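You operate a simulated robot arm through the tools that you are given. There is no shell and no other tool.

Carry out the task below with a simulated robot arm. There is one attempt and no reset: what you move stays moved.

## Task
Press the bush named on the build card into the link.
Fine: push the slide in first; lever back up, then slide out again. Leave the other bushes. Where these are worked on the way, their far stop is far enough and under half their travel is too little: press slide.

It is judged by the outcome, as a careful person would: the job done as asked, and still so three seconds after it is handed in. It fails if anything else is knocked over, pushed out of place, dropped, spilled or broken.

## Robot
A 6-joint arm with a two-finger parallel gripper, fixed in place. Base frame: the origin is on the floor under the middle of its stand, x ahead of it, y to its left, z up. Readings come in mm, degrees, newtons and seconds.
With the tool pointing down near the work surface it reaches from about 280 to 640 mm from the base axis. Its first joint turns from -115.0 to 115.0 degrees. Payload 3.43 kg.
The TCP is the grasp point between the finger pads, 34 mm short of the fingertips. In the tool frame z runs along the fingers and y along their closing line. Largest opening 128 mm; finger width 24, thickness 12; the body of the gripper, 48 by 130 mm, starts 96 mm behind the TCP.
Orientation is that of the tool frame in the base frame, as a unit quaternion [x, y, z, w]. With the fingers straight down and closing along the base's y, the tool's x points along the base's -x, its y along +y and its z along -z.

## Interface
- The arm moves only by the tool apply_moves. Its arguments are lists of equal length, an entry for each row: "offset": the shift along the base's x, y, z in mm, a list of three; "delta_rot": the turn, a rotation vector about the base's x, y, z in degrees, a list of three; "hand": the finger opening in mm, from 0 to 128. In form: {"offset": [[dx, dy, dz], ...], "delta_rot": [[rx, ry, rz], ...], "hand": [hand, ...]}. A call has 1 to 20 rows; each row shifts and turns the commanded pose from where the row before left it. A row lasts 0.2 s, in which the tool goes at most 50 mm and 8.6 degrees; a call with a longer step from one row to the next is refused whole, and so is a gripper value outside its range. Where a pose cannot be reached the arm comes as near as it can. A force on the tool above 90 N (or 10 N above the force at the start of the call, whichever is more), or a blocked arm, ends the call early, and 0.2 s more pass. Each finger travels about 153 mm/s and halts on what it meets, pressing with about 42 N; the grip force reading is that of the motor and also rises with nothing between the fingers. The clock runs only during rows and for 0.2 s after the last one: add rows that do not move to give the fingers time. It gives the time, the measured TCP pose, the force on the tool (base axes), the opening and the grip force at its end, in the units of the frame above (readings bear some noise), with the torque about the TCP (base axes, N m) and any sound that the robot's microphone picked up.
- Cameras (640 x 400 px; columns grow to the right, rows downward): "scene" is fixed at [50.8, -500.9, 1480.6]; the picture's right is [0.59, -0.81, 0.00], its down [-0.28, -0.21, -0.94] and it looks along [0.76, 0.55, -0.35] (base axes); focal length 214 px, centre (320, 200). "wrist" rides on the gripper at [76, -11, -160] in the tool frame; the picture's right is [0.15, 0.99, 0.00], its down [-0.88, 0.13, -0.46] and it looks along [-0.45, 0.07, 0.89] (tool axes); focal length 234 px, centre (320, 200). There is no depth. A picture from a camera that has moved, and an enlarged one, comes with that camera's place and axes in the base frame and with its lens.
- get_image(camera): a new picture of that camera. It takes no simulated time.
- lift_body(by): slides the trunk up (or, below 0, down) by that many mm; the arm rides with it, the base frame stays. It gives what a move gives, with no picture.
- zoom(camera, box): a new picture of the part [left, top, right, bottom] of that camera's present view, enlarged. It takes no simulated time.
- job_done(): hands the job in; it is judged then, once.

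Places have to be worked out from the pictures, the camera data and where the tool is seen. Open the gripper and draw the arm clear of the work before you hand the job in, unless the task says otherwise.

The tools are called after "Call:" by a JSON object that holds its "name" and its "arguments". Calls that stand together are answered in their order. apply_moves: Moves the arm, as the interface text tells. Its arguments: {"type":"object","properties":{"offset":{"type":"array","items":{"type":"array","items":{"type":"number"}}},"delta_rot":{"type":"array","items":{"type":"array","items":{"type":"number"}}},"hand":{"type":"array","items":{"type":"number"}}},"required":["offset","delta_rot","hand"]} The other tools are called the same way: lift_body (by) moves the trunk up or down; get_image (camera) takes a picture; zoom (camera, box) takes an enlarged picture of a part of a camera's view; job_done () hands the job in.

At the start:

```text
clock: 0.0
tcp_pos: [325.6, -185.5, 1478.3]
orientation: [0.001, 1.0, 0.0, -0.001]
wrist_force: [-0.2, -1.0, -0.1]
moment: [0.02, 0.01, 0.03]
width: 127.9
grasp_force: 0.0
trunk travel left (down, up): [-960.0, 30.0]
```

scene: 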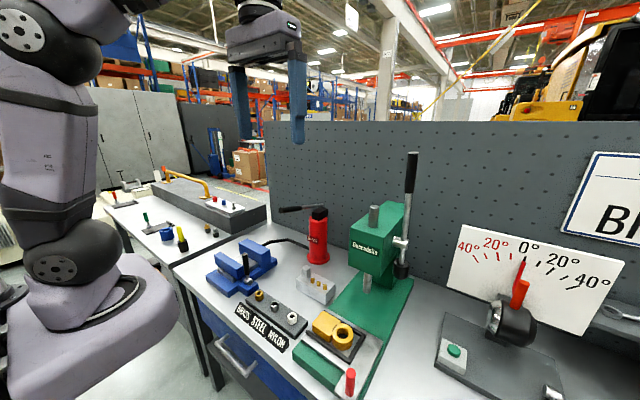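
wrist: 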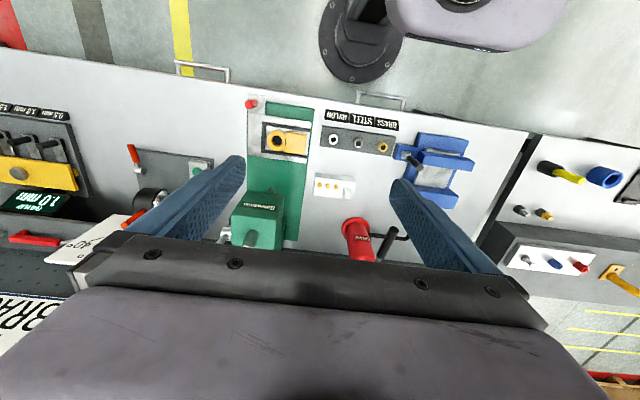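

The scene shows a bench with an arbor press (green), a bush rack labelled BRASS/STEEL/NYLON, a yellow link on a slide, and signs. I'll zoom in to find the build card and the press details.

Call:
{"name": "zoom", "arguments": {"camera": "scene", "box": [180, 180, 420, 400]}}

Call:
{"name": "zoom", "arguments": {"camera": "scene", "box": [420, 140, 640, 400]}}

Call:
{"name": "zoom", "arguments": {"camera": "wrist", "box": [0, 80, 240, 320]}}

Call:
{"name": "zoom", "arguments": {"camera": "wrist", "box": [220, 80, 480, 260]}}

Call:
{"name": "zoom", "arguments": {"camera": "scene", "box": [80, 140, 300, 300]}}

```text
1.82 times, centred on (300, 290) of scene
camera zoom: at [50.8, -500.9, 1480.6], right [0.59, -0.81, 0.0], down [-0.28, -0.21, -0.94], along [0.76, 0.55, -0.35], focal length 390 px, centre (356, 36)
```

zoom: 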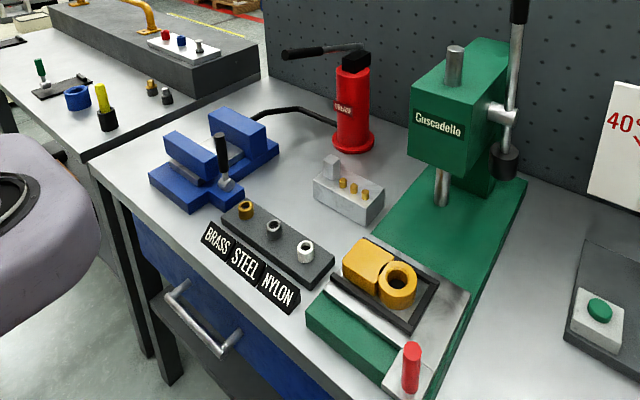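

```text
1.54 times, centred on (530, 270) of scene
camera zoom: at [50.8, -500.9, 1480.6], right [0.59, -0.81, 0.0], down [-0.28, -0.21, -0.94], along [0.76, 0.55, -0.35], focal length 330 px, centre (-3, 92)
```

zoom: 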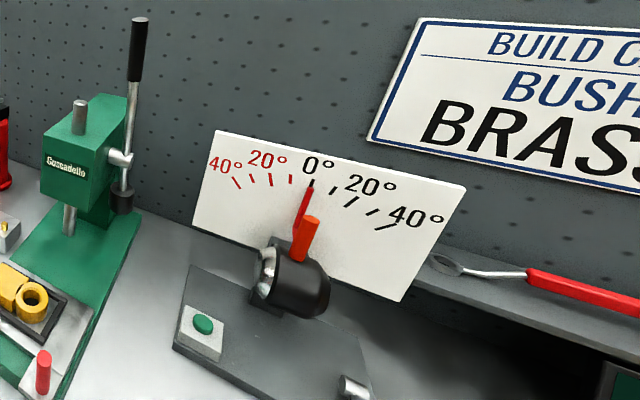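

```text
1.67 times, centred on (120, 200) of wrist
camera zoom: at [249.6, -196.2, 1637.1], right [-0.15, 0.99, 0.0], down [0.88, 0.13, 0.46], along [0.45, 0.07, -0.89], focal length 390 px, centre (653, 200)
```

zoom: 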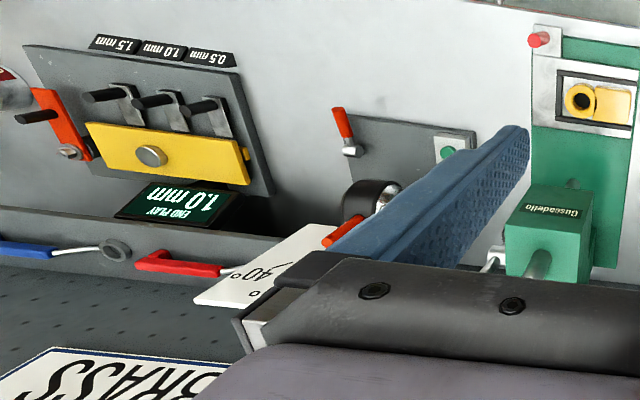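

```text
2.22 times, centred on (350, 170) of wrist
camera zoom: at [249.6, -196.2, 1637.1], right [-0.15, 0.99, 0.0], down [0.88, 0.13, 0.46], along [0.45, 0.07, -0.89], focal length 520 px, centre (253, 267)
```

zoom: 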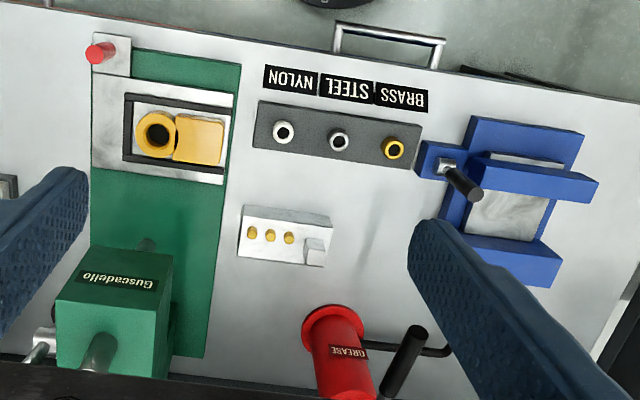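

```text
2.50 times, centred on (190, 220) of scene
camera zoom: at [50.8, -500.9, 1480.6], right [0.59, -0.81, 0.0], down [-0.28, -0.21, -0.94], along [0.76, 0.55, -0.35], focal length 536 px, centre (645, 150)
```

zoom: 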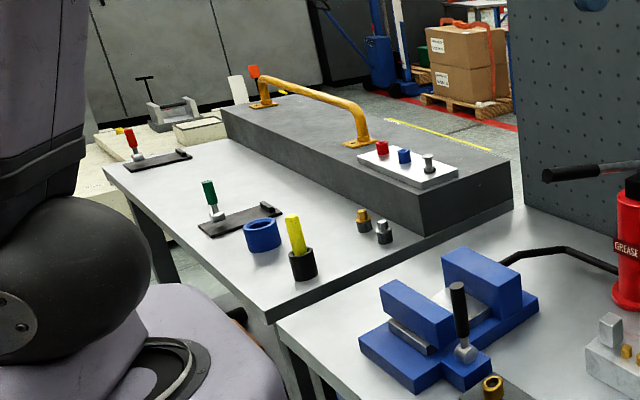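

The part of the build card I can see reads "BUILD C… / BUSH / BRASS…", but it is cut off at the edge. Before choosing a bush, I'll tilt and yaw the wrist camera to read the whole card.

Call:
{"name": "apply_moves", "arguments": {"offset": [[0, 0, 0], [0, 0, 0], [0, 0, 0], [0, 0, 0], [0, 0, 0], [0, 0, 0], [0, 0, 0], [0, 0, 0]], "delta_rot": [[0, 0, -8], [0, 0, -8], [0, 0, -8], [0, 0, -8], [0, -8, 0], [0, -8, 0], [0, -8, 0], [0, -8, 0]], "hand": [128, 128, 128, 128, 128, 128, 128, 128]}}

Call:
{"name": "get_image", "arguments": {"camera": "wrist"}}

```text
clock: 1.8
tcp_pos: [327.0, -183.5, 1478.5]
orientation: [0.265, 0.924, 0.076, 0.266]
wrist_force: [0.2, 0.2, -1.0]
moment: [-0.01, -0.02, 0.0]
width: 128.0
grasp_force: 0.2
trunk travel left (down, up): [-960.0, 30.0]
```

```text
taken
camera wrist: at [180.2, -153.6, 1575.6], right [0.34, 0.92, 0.21], down [0.45, -0.36, 0.82], along [0.83, -0.18, -0.53], focal length 234 px, centre (320, 200)
```

wrist: 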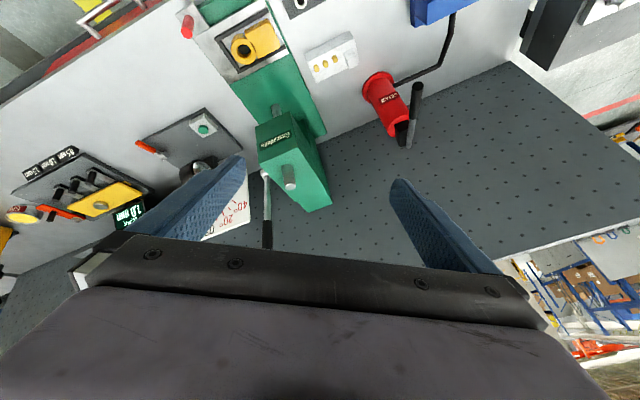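

The gripper body is hiding the card. I'll pitch the camera up further about its own horizontal axis and narrow the fingers so the card comes clear.

Call:
{"name": "apply_moves", "arguments": {"offset": [[0, 0, 0], [0, 0, 0], [0, 0, 0], [0, 0, 0]], "delta_rot": [[-2.7, -7.4, -1.7], [-2.7, -7.4, -1.7], [-2.7, -7.4, -1.7], [-2.7, -7.4, -1.7]], "hand": [80, 40, 20, 20]}}

Call:
{"name": "get_image", "arguments": {"camera": "wrist"}}

```text
clock: 2.8
tcp_pos: [373.4, -277.9, 1507.4]
orientation: [0.266, 0.812, 0.039, 0.519]
wrist_force: [1.0, 0.8, 0.4]
moment: [0.0, -0.03, 0.02]
width: 20.1
grasp_force: 0.0
out of reach, approached as far as the arm can: row 1, 2, 3, 4
trunk travel left (down, up): [-960.0, 30.0]
```

```text
taken
camera wrist: at [206.1, -218.2, 1514.0], right [0.34, 0.92, 0.21], down [-0.06, -0.21, 0.98], along [0.94, -0.34, -0.01], focal length 234 px, centre (320, 200)
```

wrist: 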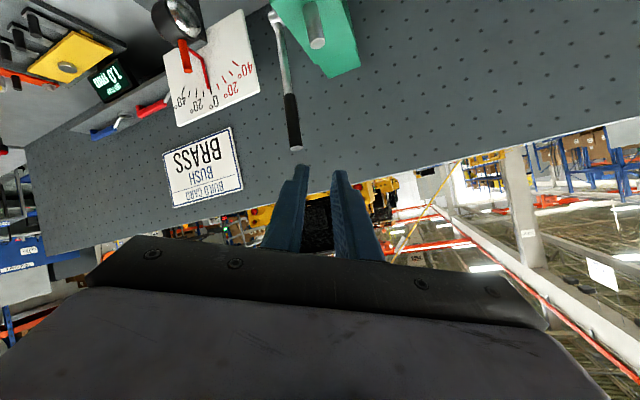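

The card is now fully readable: BUILD CARD – BUSH – BRASS. I'll undo the camera tilt to bring the tool back to straight down.

Call:
{"name": "apply_moves", "arguments": {"offset": [[0, 0, 0], [0, 0, 0], [0, 0, 0], [0, 0, 0], [0, 0, 0], [0, 0, 0], [0, 0, 0], [0, 0, 0], [0, 0, 0], [0, 0, 0], [0, 0, 0], [0, 0, 0], [0, 0, 0]], "delta_rot": [[2.7, 7.4, 1.7], [2.7, 7.4, 1.7], [2.7, 7.4, 1.7], [2.7, 7.4, 1.7], [0, 8, 0], [0, 8, 0], [0, 8, 0], [0, 8, 0], [0, 0, 8], [0, 0, 8], [0, 0, 8], [0, 0, 8], [0, 0, 0]], "hand": [60, 60, 60, 60, 60, 60, 60, 60, 60, 60, 60, 60, 60]}}

Call:
{"name": "get_image", "arguments": {"camera": "wrist"}}

```text
clock: 5.6
tcp_pos: [354.7, -259.4, 1457.3]
orientation: [-0.001, 1.0, -0.001, 0.001]
wrist_force: [0.5, -0.9, 0.5]
moment: [-0.04, -0.03, -0.01]
width: 60.0
grasp_force: 0.0
out of reach, approached as far as the arm can: row 7, 8
trunk travel left (down, up): [-960.0, 30.0]
```

```text
taken
camera wrist: at [278.5, -270.2, 1617.5], right [-0.15, 0.99, 0.0], down [0.88, 0.13, 0.46], along [0.45, 0.07, -0.89], focal length 234 px, centre (320, 200)
```

wrist: 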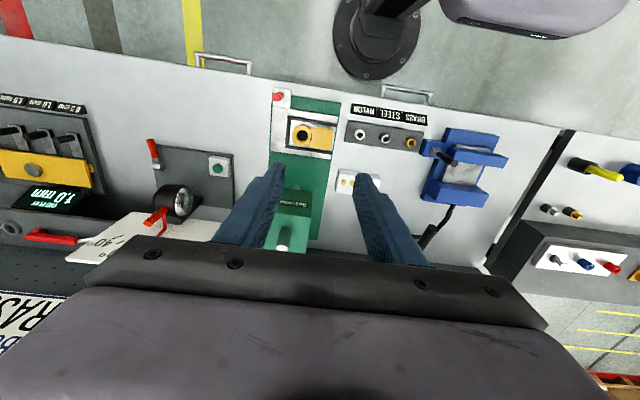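

The tool is pointing straight down at (354.7, -259.4, 1457). I'll lower the trunk partway and check for clearance.

Call:
{"name": "lift_body", "arguments": {"by": -200}}

Call:
{"name": "get_image", "arguments": {"camera": "wrist"}}

Call:
{"name": "get_image", "arguments": {"camera": "scene"}}

```text
clock: 7.8
tcp_pos: [355.4, -258.5, 1258.3]
orientation: [0.0, 1.0, -0.001, 0.002]
wrist_force: [0.1, 0.3, -0.3]
moment: [0.03, -0.03, 0.0]
width: 59.8
grasp_force: 0.0
trunk travel left (down, up): [-760.0, 230.0]
```

```text
taken
camera wrist: at [278.3, -269.9, 1417.6], right [-0.15, 0.99, 0.0], down [0.88, 0.13, 0.46], along [0.45, 0.07, -0.89], focal length 234 px, centre (320, 200)
```

wrist: 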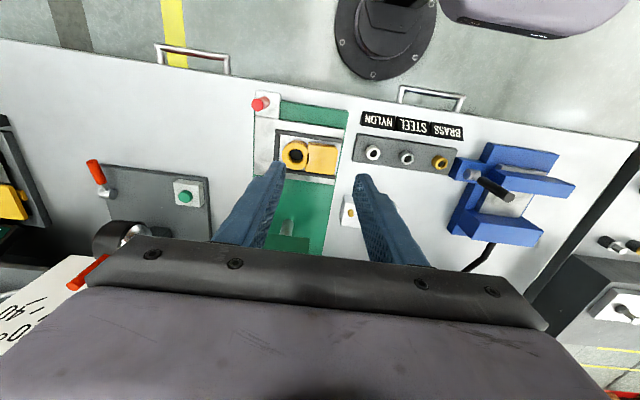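

```text
taken
```

scene: 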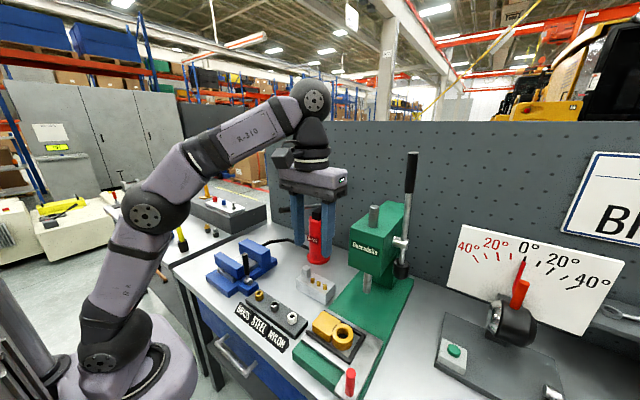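

Both cameras agree on the layout, and the brass bush is roughly at (409, 42, ~880–900). I'll move over to the rack to measure it more closely with the wrist camera.

Call:
{"name": "apply_moves", "arguments": {"offset": [[-10, 45, 0], [-10, 45, 0], [-10, 45, 0], [-10, 45, 0], [-10, 45, 0], [-10, 45, 0], [0, 12, 0], [0, 0, 0]], "delta_rot": [[0, 0, 0], [0, 0, 0], [0, 0, 0], [0, 0, 0], [0, 0, 0], [0, 0, 0], [0, 0, 0], [0, 0, 0]], "hand": [60, 60, 60, 60, 60, 60, 60, 60]}}

Call:
{"name": "lift_body", "arguments": {"by": -120}}

Call:
{"name": "get_image", "arguments": {"camera": "wrist"}}

Call:
{"name": "get_image", "arguments": {"camera": "scene"}}

```text
clock: 9.6
tcp_pos: [294.6, 23.1, 1258.0]
orientation: [-0.001, 1.0, -0.001, 0.001]
wrist_force: [0.2, 0.1, 0.4]
moment: [-0.03, 0.02, -0.02]
width: 60.1
grasp_force: 0.1
trunk travel left (down, up): [-760.0, 230.0]
```

```text
clock: 11.1
tcp_pos: [295.6, 22.2, 1140.4]
orientation: [-0.001, 1.0, -0.001, 0.001]
wrist_force: [0.1, 0.3, 1.0]
moment: [-0.03, 0.02, -0.03]
width: 60.0
grasp_force: 0.1
trunk travel left (down, up): [-640.0, 350.0]
```

```text
taken
camera wrist: at [218.4, 11.8, 1298.1], right [-0.15, 0.99, 0.0], down [0.88, 0.13, 0.46], along [0.45, 0.07, -0.89], focal length 234 px, centre (320, 200)
```

wrist: 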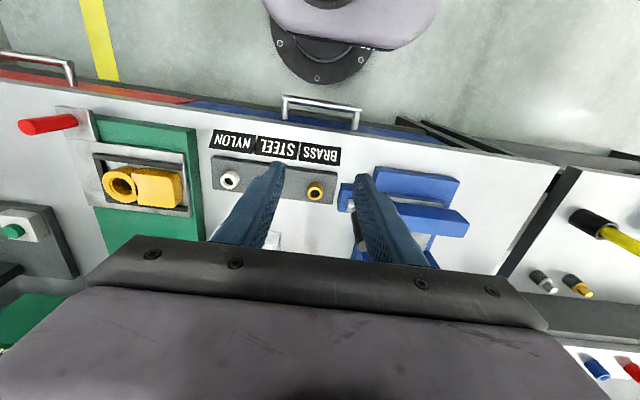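

```text
taken
```

scene: 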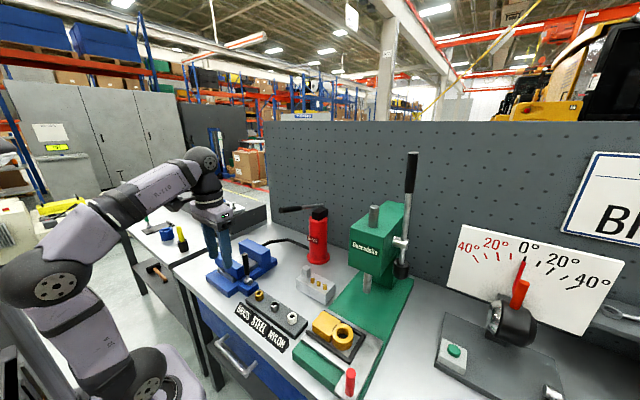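

The rack and brass bush are now well framed between the fingers. I'll zoom in on the bush and link for precise pixel positions.

Call:
{"name": "zoom", "arguments": {"camera": "wrist", "box": [200, 120, 360, 220]}}

Call:
{"name": "zoom", "arguments": {"camera": "wrist", "box": [10, 90, 210, 250]}}

Call:
{"name": "zoom", "arguments": {"camera": "scene", "box": [220, 270, 380, 400]}}

Call:
{"name": "zoom", "arguments": {"camera": "scene", "box": [320, 140, 440, 310]}}

```text
4.00 times, centred on (280, 170) of wrist
camera zoom: at [218.4, 11.8, 1298.1], right [-0.15, 0.99, 0.0], down [0.88, 0.13, 0.46], along [0.45, 0.07, -0.89], focal length 937 px, centre (480, 320)
```

zoom: 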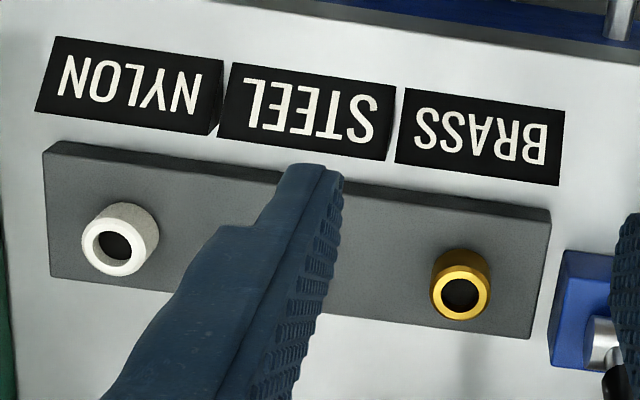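

```text
2.50 times, centred on (110, 170) of wrist
camera zoom: at [218.4, 11.8, 1298.1], right [-0.15, 0.99, 0.0], down [0.88, 0.13, 0.46], along [0.45, 0.07, -0.89], focal length 585 px, centre (845, 275)
```

zoom: 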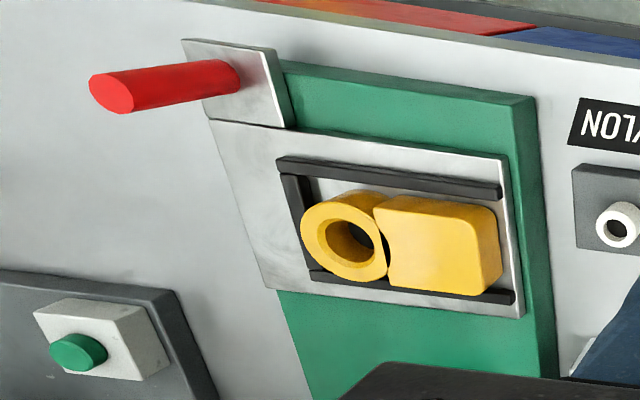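

```text
3.08 times, centred on (300, 335) of scene
camera zoom: at [50.8, -500.9, 1480.6], right [0.59, -0.81, 0.0], down [-0.28, -0.21, -0.94], along [0.76, 0.55, -0.35], focal length 660 px, centre (382, -215)
```

zoom: 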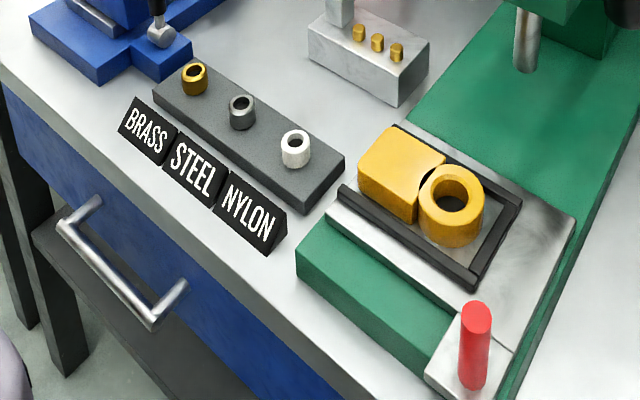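

```text
2.35 times, centred on (380, 225) of scene
camera zoom: at [50.8, -500.9, 1480.6], right [0.59, -0.81, 0.0], down [-0.28, -0.21, -0.94], along [0.76, 0.55, -0.35], focal length 505 px, centre (179, 141)
```

zoom: 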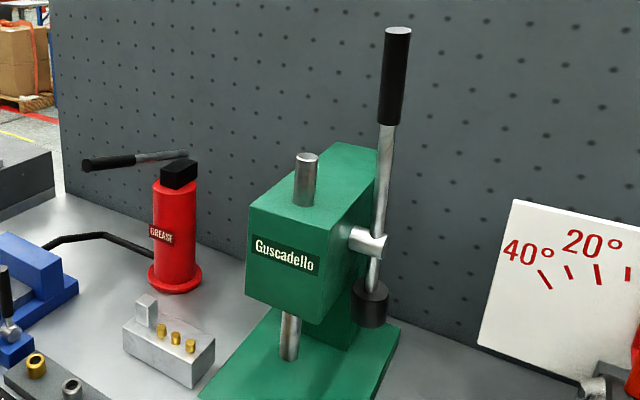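

Triangulated positions so far: brass bush top ≈ (411.5, 33, 897), link bore ≈ (432, -300, 928), ram axis ≈ (584, -300), red knob ≈ (335, -375, top 971). I'll zoom tighter for sizes before moving in.

Call:
{"name": "zoom", "arguments": {"camera": "scene", "box": [250, 280, 300, 311]}}

Call:
{"name": "zoom", "arguments": {"camera": "scene", "box": [300, 300, 370, 344]}}

Call:
{"name": "zoom", "arguments": {"camera": "scene", "box": [290, 330, 380, 400]}}

Call:
{"name": "zoom", "arguments": {"camera": "scene", "box": [340, 140, 430, 300]}}

```text
12.80 times, centred on (275, 296) of scene
camera zoom: at [50.8, -500.9, 1480.6], right [0.59, -0.81, 0.0], down [-0.28, -0.21, -0.94], along [0.76, 0.55, -0.35], focal length 2745 px, centre (896, -1022)
```

zoom: 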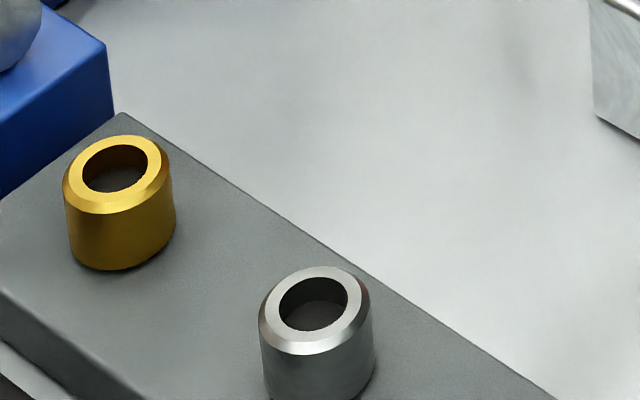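

```text
9.09 times, centred on (335, 322) of scene
camera zoom: at [50.8, -500.9, 1480.6], right [0.59, -0.81, 0.0], down [-0.28, -0.21, -0.94], along [0.76, 0.55, -0.35], focal length 1950 px, centre (184, -909)
```

zoom: 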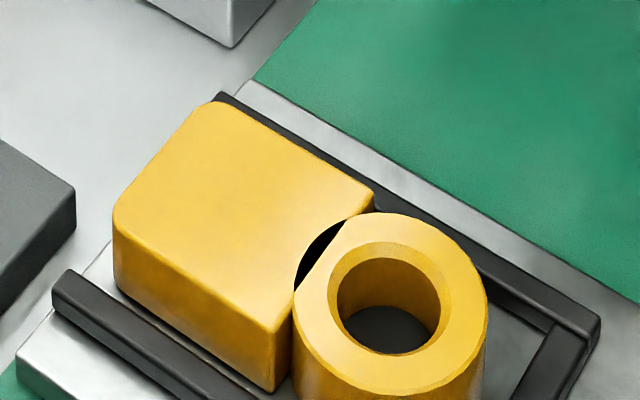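

```text
5.71 times, centred on (335, 365) of scene
camera zoom: at [50.8, -500.9, 1480.6], right [0.59, -0.81, 0.0], down [-0.28, -0.21, -0.94], along [0.76, 0.55, -0.35], focal length 1226 px, centre (234, -743)
```

zoom: 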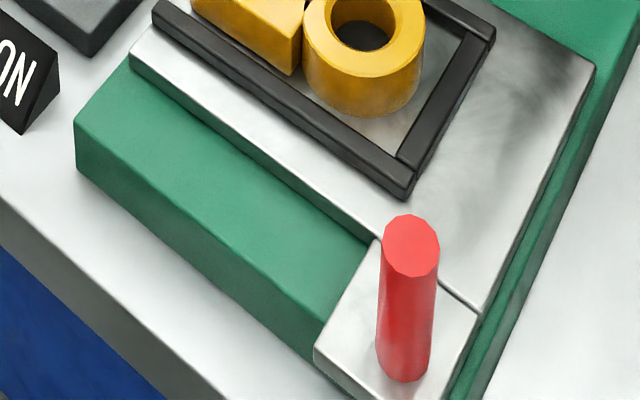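

```text
2.50 times, centred on (385, 220) of scene
camera zoom: at [50.8, -500.9, 1480.6], right [0.59, -0.81, 0.0], down [-0.28, -0.21, -0.94], along [0.76, 0.55, -0.35], focal length 536 px, centre (158, 150)
```

zoom: 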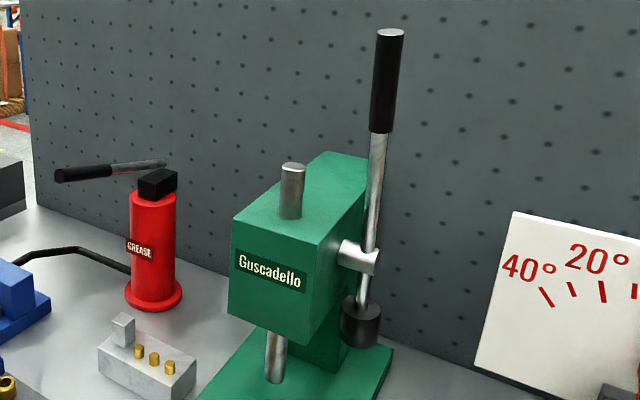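

Sizes work out to: bush about 31 mm OD and 19–20 mm tall, and link bore about 31 mm with a chamfered lead-in to about 37 mm. I'll move above the brass bush with the fingers at 52 mm and re-check alignment from close up.

Call:
{"name": "apply_moves", "arguments": {"offset": [[40, 4, -30], [40, 4, -30], [37, 3, -30], [0, 0, -28], [0, 0, 0]], "delta_rot": [[0, 0, 0], [0, 0, 0], [0, 0, 0], [0, 0, 0], [0, 0, 0]], "hand": [52, 52, 52, 52, 52]}}

Call:
{"name": "get_image", "arguments": {"camera": "wrist"}}

Call:
{"name": "get_image", "arguments": {"camera": "scene"}}

```text
refused: row 1 steps farther than a row can; nothing moved
```

```text
taken
camera wrist: at [218.4, 11.8, 1298.1], right [-0.15, 0.99, 0.0], down [0.88, 0.13, 0.46], along [0.45, 0.07, -0.89], focal length 234 px, centre (320, 200)
```

wrist: 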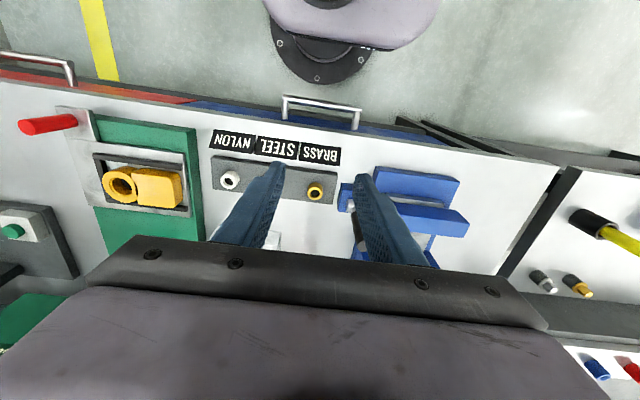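

```text
taken
```

scene: 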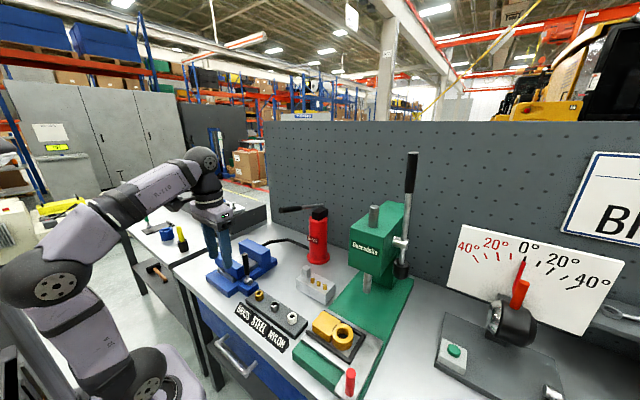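

The move was refused because the first row was just over 50 mm; nothing moved. I'll repeat it in smaller steps, ending at about (411.5, 33, 1018).

Call:
{"name": "apply_moves", "arguments": {"offset": [[30, 3, -25], [30, 3, -25], [30, 3, -25], [27, 1.5, -25], [0, 0, -20], [0, 0, 0]], "delta_rot": [[0, 0, 0], [0, 0, 0], [0, 0, 0], [0, 0, 0], [0, 0, 0], [0, 0, 0]], "hand": [52, 52, 52, 52, 52, 52]}}

Call:
{"name": "get_image", "arguments": {"camera": "wrist"}}

Call:
{"name": "get_image", "arguments": {"camera": "scene"}}

```text
clock: 12.5
tcp_pos: [411.8, 33.3, 1018.7]
orientation: [0.001, 1.0, 0.0, 0.001]
wrist_force: [-0.7, -0.2, 0.0]
moment: [0.02, -0.02, -0.03]
width: 51.9
grasp_force: 0.1
trunk travel left (down, up): [-640.0, 350.0]
```

```text
taken
camera wrist: at [335.7, 22.2, 1177.8], right [-0.15, 0.99, 0.0], down [0.88, 0.13, 0.46], along [0.45, 0.07, -0.89], focal length 234 px, centre (320, 200)
```

wrist: 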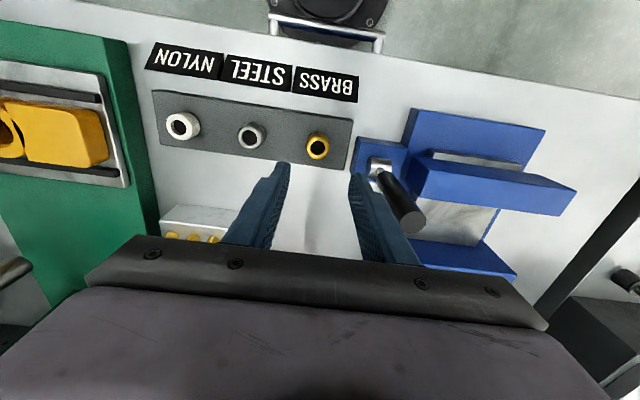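

```text
taken
```

scene: 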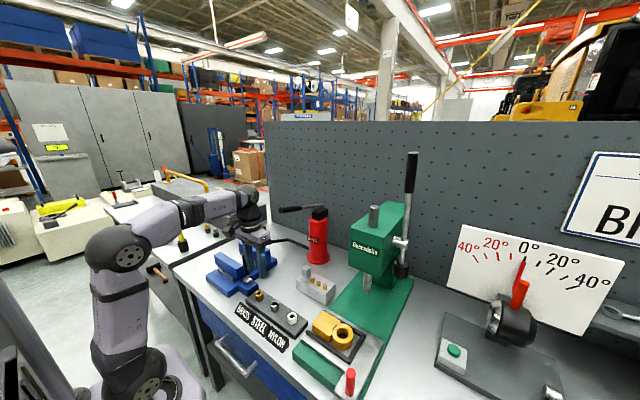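

The bush sits between the projected finger lines. I'll zoom to check the alignment precisely.

Call:
{"name": "zoom", "arguments": {"camera": "wrist", "box": [230, 100, 390, 200]}}

Call:
{"name": "zoom", "arguments": {"camera": "scene", "box": [210, 210, 310, 320]}}

```text
4.00 times, centred on (310, 150) of wrist
camera zoom: at [335.7, 22.2, 1177.8], right [-0.15, 0.99, 0.0], down [0.88, 0.13, 0.46], along [0.45, 0.07, -0.89], focal length 937 px, centre (360, 400)
```

zoom: 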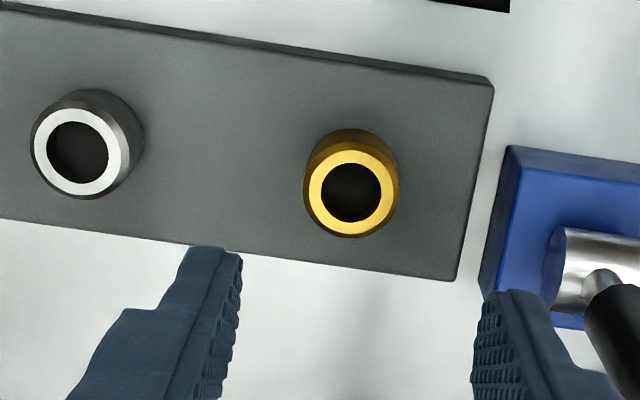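

```text
3.64 times, centred on (260, 265) of scene
camera zoom: at [50.8, -500.9, 1480.6], right [0.59, -0.81, 0.0], down [-0.28, -0.21, -0.94], along [0.76, 0.55, -0.35], focal length 780 px, centre (538, -36)
```

zoom: 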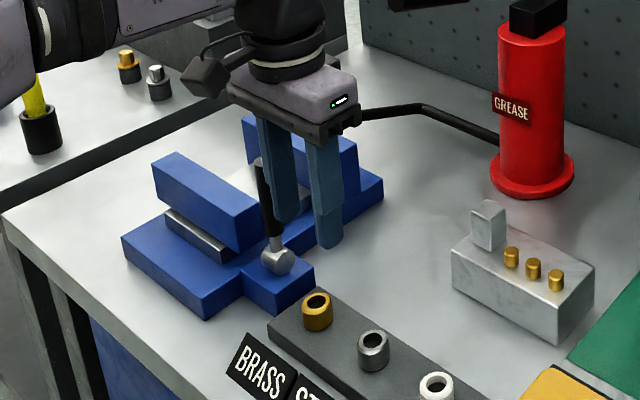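

The close view puts the brass bush at about (409, 31, 898), so I need a shift of (-2.8, -2). I'll narrow to 44 mm to clear the blue vise block and descend until the fingertips are just above the bush, then re-check.

Call:
{"name": "apply_moves", "arguments": {"offset": [[-2.8, -2, -25], [0, 0, -25], [0, 0, -25], [0, 0, 0]], "delta_rot": [[0, 0, 0], [0, 0, 0], [0, 0, 0], [0, 0, 0]], "hand": [44, 44, 44, 44]}}

Call:
{"name": "zoom", "arguments": {"camera": "wrist", "box": [230, 90, 410, 230]}}

Call:
{"name": "zoom", "arguments": {"camera": "scene", "box": [220, 240, 300, 310]}}

```text
clock: 13.5
tcp_pos: [410.1, 32.0, 943.9]
orientation: [0.0, 1.0, -0.001, 0.001]
wrist_force: [-0.3, 0.3, 0.5]
moment: [-0.04, -0.03, -0.03]
width: 44.2
grasp_force: 0.0
trunk travel left (down, up): [-640.0, 350.0]
```

```text
2.86 times, centred on (320, 160) of wrist
camera zoom: at [333.3, 20.2, 1102.4], right [-0.15, 0.99, 0.0], down [0.88, 0.13, 0.46], along [0.45, 0.07, -0.89], focal length 669 px, centre (320, 314)
```

zoom: 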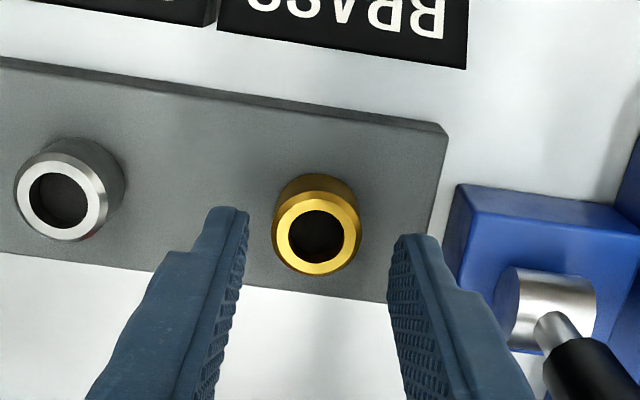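

```text
5.71 times, centred on (260, 275) of scene
camera zoom: at [50.8, -500.9, 1480.6], right [0.59, -0.81, 0.0], down [-0.28, -0.21, -0.94], along [0.76, 0.55, -0.35], focal length 1226 px, centre (663, -229)
```

zoom: 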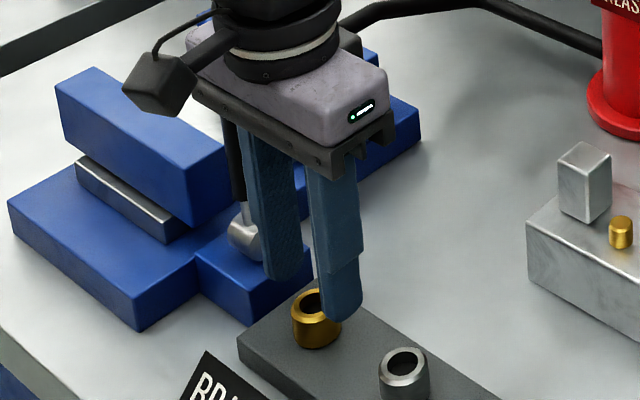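

Alignment is good: the ray to the bush at z=898 gives (409.5, 31), which matches the TCP. I'll lower 25 mm so the tips stop about 5 mm above the rack, then close gently on the bush.

Call:
{"name": "apply_moves", "arguments": {"offset": [[0, 0, -12], [0, 0, -13], [0, 0, 0], [0, 0, 0], [0, 0, 0], [0, 0, 0]], "delta_rot": [[0, 0, 0], [0, 0, 0], [0, 0, 0], [0, 0, 0], [0, 0, 0], [0, 0, 0]], "hand": [44, 44, 44, 36, 28, 28]}}

Call:
{"name": "zoom", "arguments": {"camera": "wrist", "box": [230, 90, 410, 230]}}

Call:
{"name": "zoom", "arguments": {"camera": "scene", "box": [220, 240, 300, 310]}}

```text
clock: 14.9
tcp_pos: [408.9, 30.5, 919.6]
orientation: [-0.001, 1.0, 0.0, 0.001]
wrist_force: [0.5, -12.0, 6.2]
moment: [1.66, -0.07, -0.18]
width: 28.1
grasp_force: 0.5
trunk travel left (down, up): [-640.0, 350.0]
```

```text
2.86 times, centred on (320, 160) of wrist
camera zoom: at [332.4, 18.5, 1078.2], right [-0.15, 0.99, 0.0], down [0.88, 0.13, 0.46], along [0.45, 0.07, -0.89], focal length 669 px, centre (320, 314)
```

zoom: 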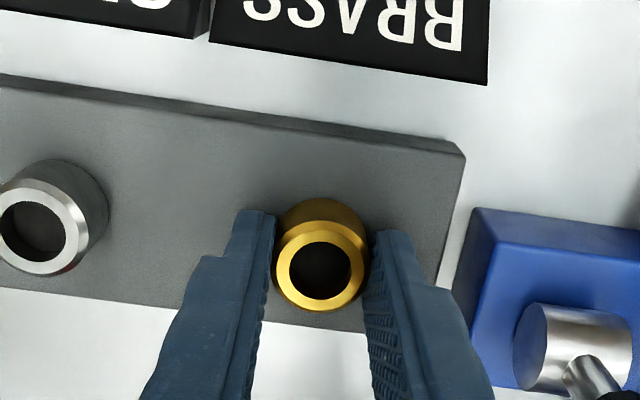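

```text
5.71 times, centred on (260, 275) of scene
camera zoom: at [50.8, -500.9, 1480.6], right [0.59, -0.81, 0.0], down [-0.28, -0.21, -0.94], along [0.76, 0.55, -0.35], focal length 1226 px, centre (663, -229)
```

zoom: 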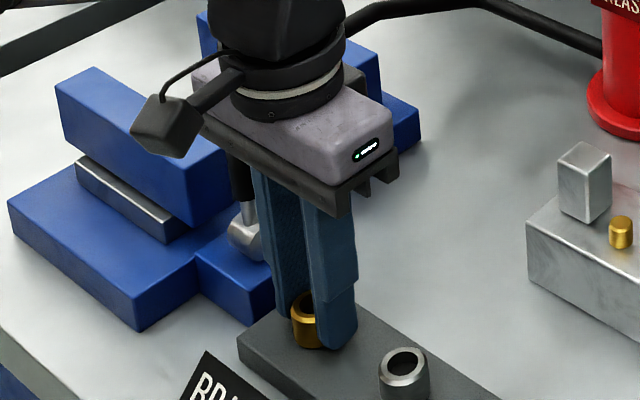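

Width is 28 mm with a sideways force of -12 N, so one finger met the bush first and it's held laterally (probably on a peg). I'll ease the tool 1.2 mm in -y to centre it, then close fully.

Call:
{"name": "apply_moves", "arguments": {"offset": [[0, -1.2, 0], [0, 0, 0], [0, 0, 0], [0, 0, 0]], "delta_rot": [[0, 0, 0], [0, 0, 0], [0, 0, 0], [0, 0, 0]], "hand": [28, 20, 15, 15]}}

Call:
{"name": "zoom", "arguments": {"camera": "wrist", "box": [230, 90, 410, 230]}}

```text
clock: 15.9
tcp_pos: [408.9, 28.6, 919.5]
orientation: [0.0, 1.0, 0.0, 0.001]
wrist_force: [-1.0, -4.6, 6.3]
moment: [0.97, 0.03, -0.05]
width: 27.3
grasp_force: 42.3
trunk travel left (down, up): [-640.0, 350.0]
```

```text
2.86 times, centred on (320, 160) of wrist
camera zoom: at [332.4, 18.5, 1078.1], right [-0.15, 0.99, 0.0], down [0.88, 0.13, 0.46], along [0.45, 0.07, -0.89], focal length 669 px, centre (320, 314)
```

zoom: 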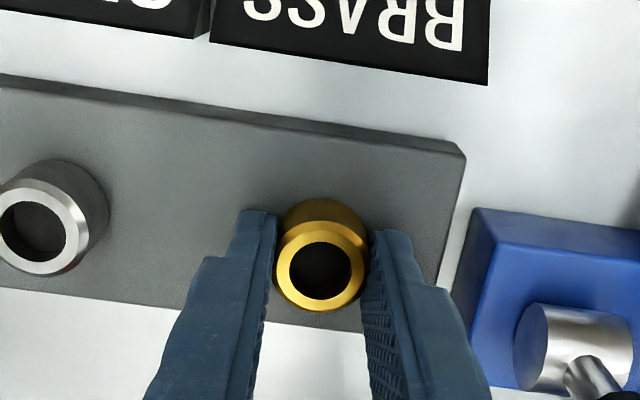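

The grip reads 27.3 mm at 42 N with the bush held. I'll lift straight up and confirm it comes along.

Call:
{"name": "apply_moves", "arguments": {"offset": [[0, 0, 8], [0, 0, 12], [0, 0, 30], [0, 0, 40], [0, 0, 0]], "delta_rot": [[0, 0, 0], [0, 0, 0], [0, 0, 0], [0, 0, 0], [0, 0, 0]], "hand": [15, 15, 15, 15, 15]}}

Call:
{"name": "zoom", "arguments": {"camera": "wrist", "box": [230, 90, 410, 230]}}

Call:
{"name": "zoom", "arguments": {"camera": "scene", "box": [220, 220, 320, 310]}}

```text
clock: 17.1
tcp_pos: [409.6, 30.2, 1007.9]
orientation: [0.0, 1.0, -0.001, 0.0]
wrist_force: [-0.3, 0.8, -1.2]
moment: [0.0, 0.01, -0.01]
width: 26.8
grasp_force: 41.9
trunk travel left (down, up): [-640.0, 350.0]
```

```text
2.86 times, centred on (320, 160) of wrist
camera zoom: at [332.6, 19.6, 1168.2], right [-0.15, 0.99, 0.0], down [0.88, 0.13, 0.46], along [0.45, 0.07, -0.89], focal length 669 px, centre (320, 314)
```

zoom: 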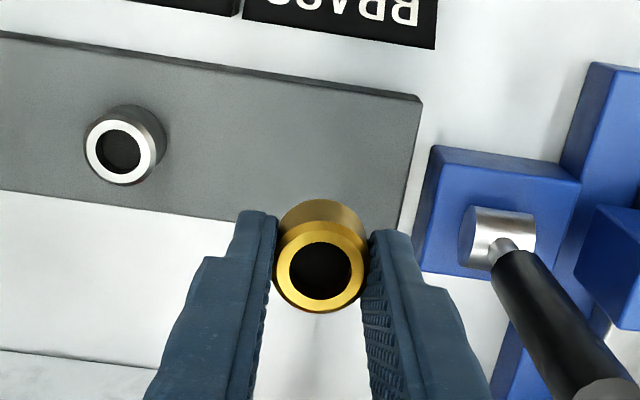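

```text
4.44 times, centred on (270, 265) of scene
camera zoom: at [50.8, -500.9, 1480.6], right [0.59, -0.81, 0.0], down [-0.28, -0.21, -0.94], along [0.76, 0.55, -0.35], focal length 953 px, centre (542, -89)
```

zoom: 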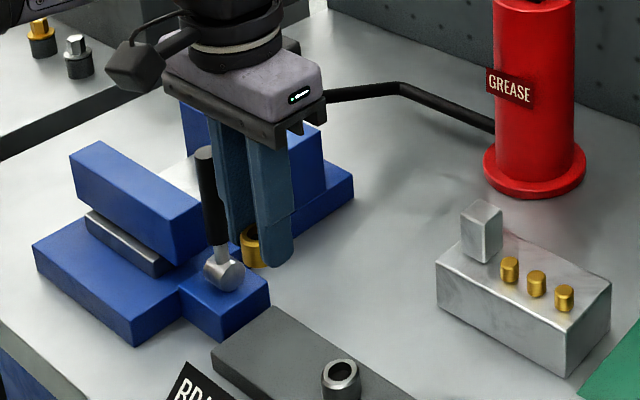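

The brass bush is held firmly and the steel and nylon bushes are untouched. I'll carry it over toward the press, stopping short at about (400, -230, 1040) to measure the link bore without the bush blocking the view.

Call:
{"name": "apply_moves", "arguments": {"offset": [[-1.3, -37, 4.6], [-1.3, -37, 4.6], [-1.3, -37, 4.6], [-1.3, -37, 4.6], [-1.3, -37, 4.6], [-1.3, -37, 4.6], [-1.3, -37, 4.6], [0, 0, 0]], "delta_rot": [[0, 0, 0], [0, 0, 0], [0, 0, 0], [0, 0, 0], [0, 0, 0], [0, 0, 0], [0, 0, 0], [0, 0, 0]], "hand": [15, 15, 15, 15, 15, 15, 15, 15]}}

Call:
{"name": "get_image", "arguments": {"camera": "wrist"}}

Call:
{"name": "zoom", "arguments": {"camera": "wrist", "box": [190, 110, 350, 230]}}

Call:
{"name": "get_image", "arguments": {"camera": "scene"}}

```text
clock: 18.9
tcp_pos: [400.6, -228.0, 1041.9]
orientation: [0.0, 1.0, -0.001, 0.001]
wrist_force: [0.3, 0.7, -0.6]
moment: [0.02, 0.01, 0.02]
width: 27.1
grasp_force: 42.0
trunk travel left (down, up): [-640.0, 350.0]
```

```text
taken
camera wrist: at [323.6, -239.7, 1201.0], right [-0.15, 0.99, 0.0], down [0.88, 0.13, 0.46], along [0.45, 0.07, -0.89], focal length 234 px, centre (320, 200)
```

wrist: 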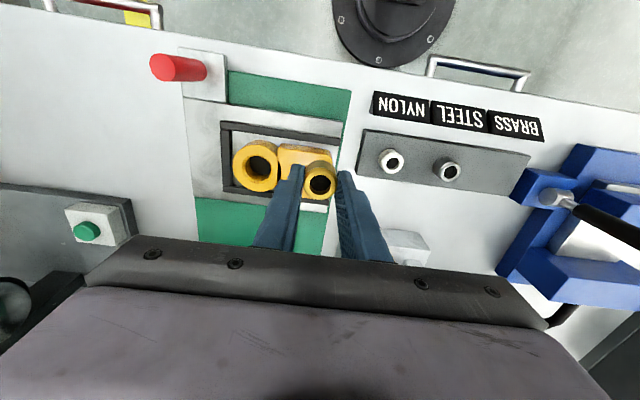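

```text
3.33 times, centred on (270, 170) of wrist
camera zoom: at [323.6, -239.7, 1201.0], right [-0.15, 0.99, 0.0], down [0.88, 0.13, 0.46], along [0.45, 0.07, -0.89], focal length 781 px, centre (487, 300)
```

zoom: 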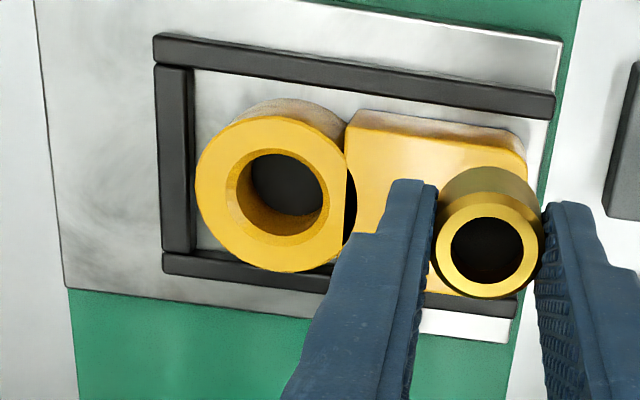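

```text
taken
```

scene: 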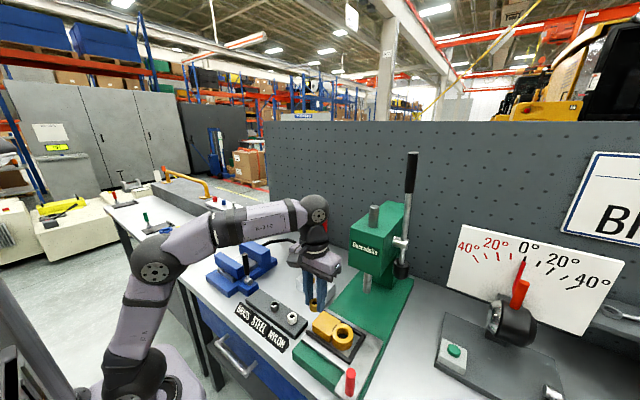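

The link bore shows at about (431, -303, 926) from two wrist views. I'll step closer, still offset in +y, for a final measurement before placing.

Call:
{"name": "apply_moves", "arguments": {"offset": [[12, -13, -28], [12, -13, -28], [0, 0, 0]], "delta_rot": [[0, 0, 0], [0, 0, 0], [0, 0, 0]], "hand": [15, 15, 15]}}

Call:
{"name": "zoom", "arguments": {"camera": "wrist", "box": [200, 100, 360, 220]}}

Call:
{"name": "zoom", "arguments": {"camera": "scene", "box": [280, 260, 380, 350]}}

```text
clock: 19.7
tcp_pos: [425.6, -254.9, 985.3]
orientation: [0.001, 1.0, -0.001, 0.0]
wrist_force: [0.3, 0.4, -0.8]
moment: [-0.02, -0.03, -0.01]
width: 26.8
grasp_force: 41.6
trunk travel left (down, up): [-640.0, 350.0]
```

```text
3.33 times, centred on (280, 160) of wrist
camera zoom: at [347.6, -265.9, 1145.0], right [-0.15, 0.99, 0.0], down [0.88, 0.13, 0.46], along [0.45, 0.07, -0.89], focal length 781 px, centre (453, 333)
```

zoom: 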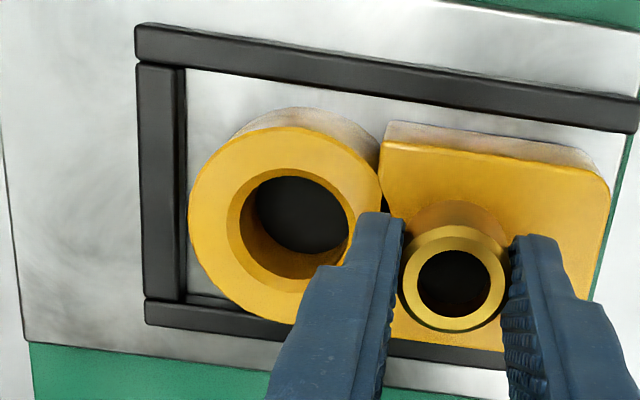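

```text
4.44 times, centred on (330, 305) of scene
camera zoom: at [50.8, -500.9, 1480.6], right [0.59, -0.81, 0.0], down [-0.28, -0.21, -0.94], along [0.76, 0.55, -0.35], focal length 953 px, centre (276, -267)
```

zoom: 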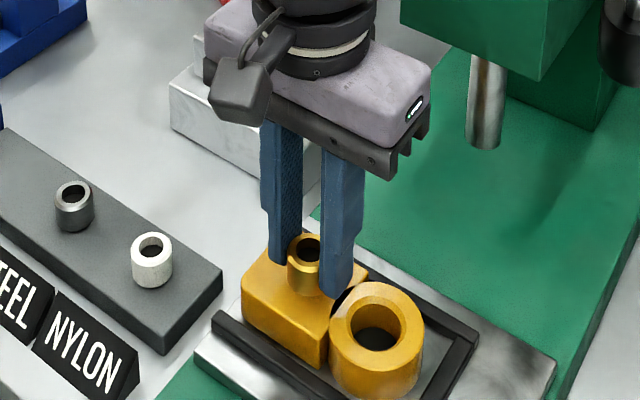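

The ring centre and bush centre measured in the same wrist view need a relative shift of about (+5.7, -48.8) mm. I'll make that move at the current height, which leaves about 19 mm clear above the ring, and check alignment.

Call:
{"name": "apply_moves", "arguments": {"offset": [[3, -24.4, 0], [2.7, -24.4, 0], [0, 0, 0]], "delta_rot": [[0, 0, 0], [0, 0, 0], [0, 0, 0]], "hand": [15, 15, 15]}}

Call:
{"name": "zoom", "arguments": {"camera": "wrist", "box": [240, 100, 400, 220]}}

Call:
{"name": "zoom", "arguments": {"camera": "scene", "box": [300, 270, 380, 340]}}

```text
clock: 20.5
tcp_pos: [429.6, -303.9, 985.2]
orientation: [-0.001, 1.0, -0.002, 0.001]
wrist_force: [1.1, -0.7, -0.4]
moment: [-0.03, 0.03, -0.02]
width: 27.1
grasp_force: 41.8
trunk travel left (down, up): [-640.0, 350.0]
```

```text
3.33 times, centred on (320, 160) of wrist
camera zoom: at [352.9, -314.7, 1144.4], right [-0.15, 0.99, 0.0], down [0.88, 0.13, 0.46], along [0.45, 0.07, -0.89], focal length 781 px, centre (320, 333)
```

zoom: 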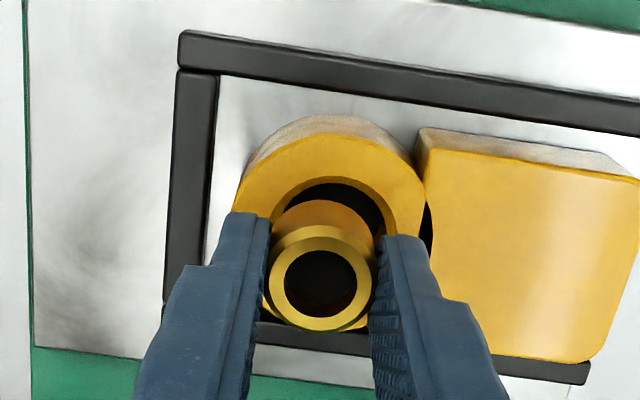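

```text
5.71 times, centred on (340, 305) of scene
camera zoom: at [50.8, -500.9, 1480.6], right [0.59, -0.81, 0.0], down [-0.28, -0.21, -0.94], along [0.76, 0.55, -0.35], focal length 1226 px, centre (206, -400)
```

zoom: 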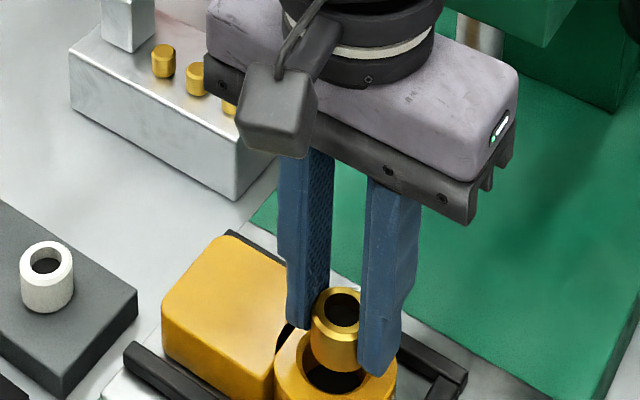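

From directly above, the ring looks slightly to the right (+y) of the bush axis. I'll zoom in more to quantify it.

Call:
{"name": "zoom", "arguments": {"camera": "wrist", "box": [280, 125, 360, 185]}}

Call:
{"name": "zoom", "arguments": {"camera": "scene", "box": [325, 305, 365, 345]}}

```text
6.67 times, centred on (320, 155) of wrist
camera zoom: at [352.9, -314.7, 1144.4], right [-0.15, 0.99, 0.0], down [0.88, 0.13, 0.46], along [0.45, 0.07, -0.89], focal length 1561 px, centre (320, 500)
```

zoom: 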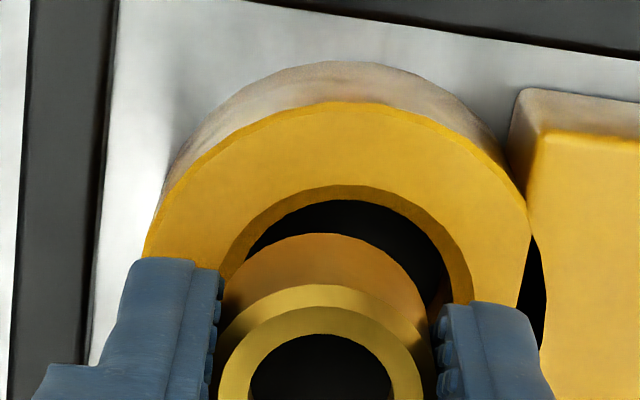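

```text
10.00 times, centred on (345, 325) of scene
camera zoom: at [50.8, -500.9, 1480.6], right [0.59, -0.81, 0.0], down [-0.28, -0.21, -0.94], along [0.76, 0.55, -0.35], focal length 2145 px, centre (70, -1050)
```

zoom: 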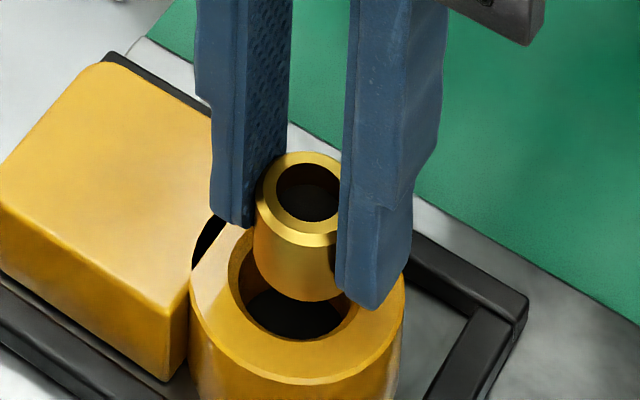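

The bore centre is about 3 mm in +y and 1 mm in +x from the bush axis. I'll correct by (1.2, 3.0), descend 10 mm, and check again.

Call:
{"name": "apply_moves", "arguments": {"offset": [[1.2, 3.0, 0], [0, 0, -10], [0, 0, 0]], "delta_rot": [[0, 0, 0], [0, 0, 0], [0, 0, 0]], "hand": [15, 15, 15]}}

Call:
{"name": "zoom", "arguments": {"camera": "wrist", "box": [280, 125, 360, 185]}}

Call:
{"name": "zoom", "arguments": {"camera": "scene", "box": [325, 305, 365, 345]}}

```text
clock: 21.3
tcp_pos: [430.5, -300.9, 973.0]
orientation: [0.0, 1.0, 0.0, 0.001]
wrist_force: [-0.6, 0.4, -1.2]
moment: [0.0, -0.01, 0.01]
width: 27.0
grasp_force: 42.0
trunk travel left (down, up): [-640.0, 350.0]
```

```text
6.67 times, centred on (320, 155) of wrist
camera zoom: at [354.6, -310.9, 1134.1], right [-0.15, 0.99, 0.0], down [0.88, 0.13, 0.46], along [0.45, 0.07, -0.89], focal length 1561 px, centre (320, 500)
```

zoom: 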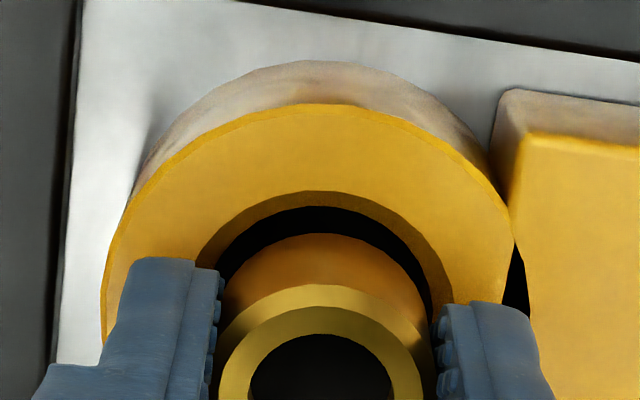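

```text
10.00 times, centred on (345, 325) of scene
camera zoom: at [50.8, -500.9, 1480.6], right [0.59, -0.81, 0.0], down [-0.28, -0.21, -0.94], along [0.76, 0.55, -0.35], focal length 2145 px, centre (70, -1050)
```

zoom: 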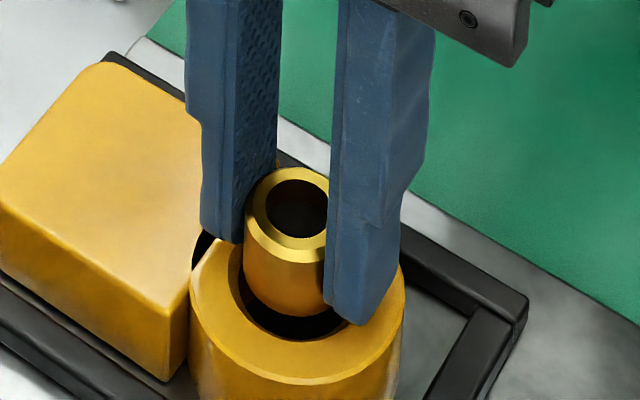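

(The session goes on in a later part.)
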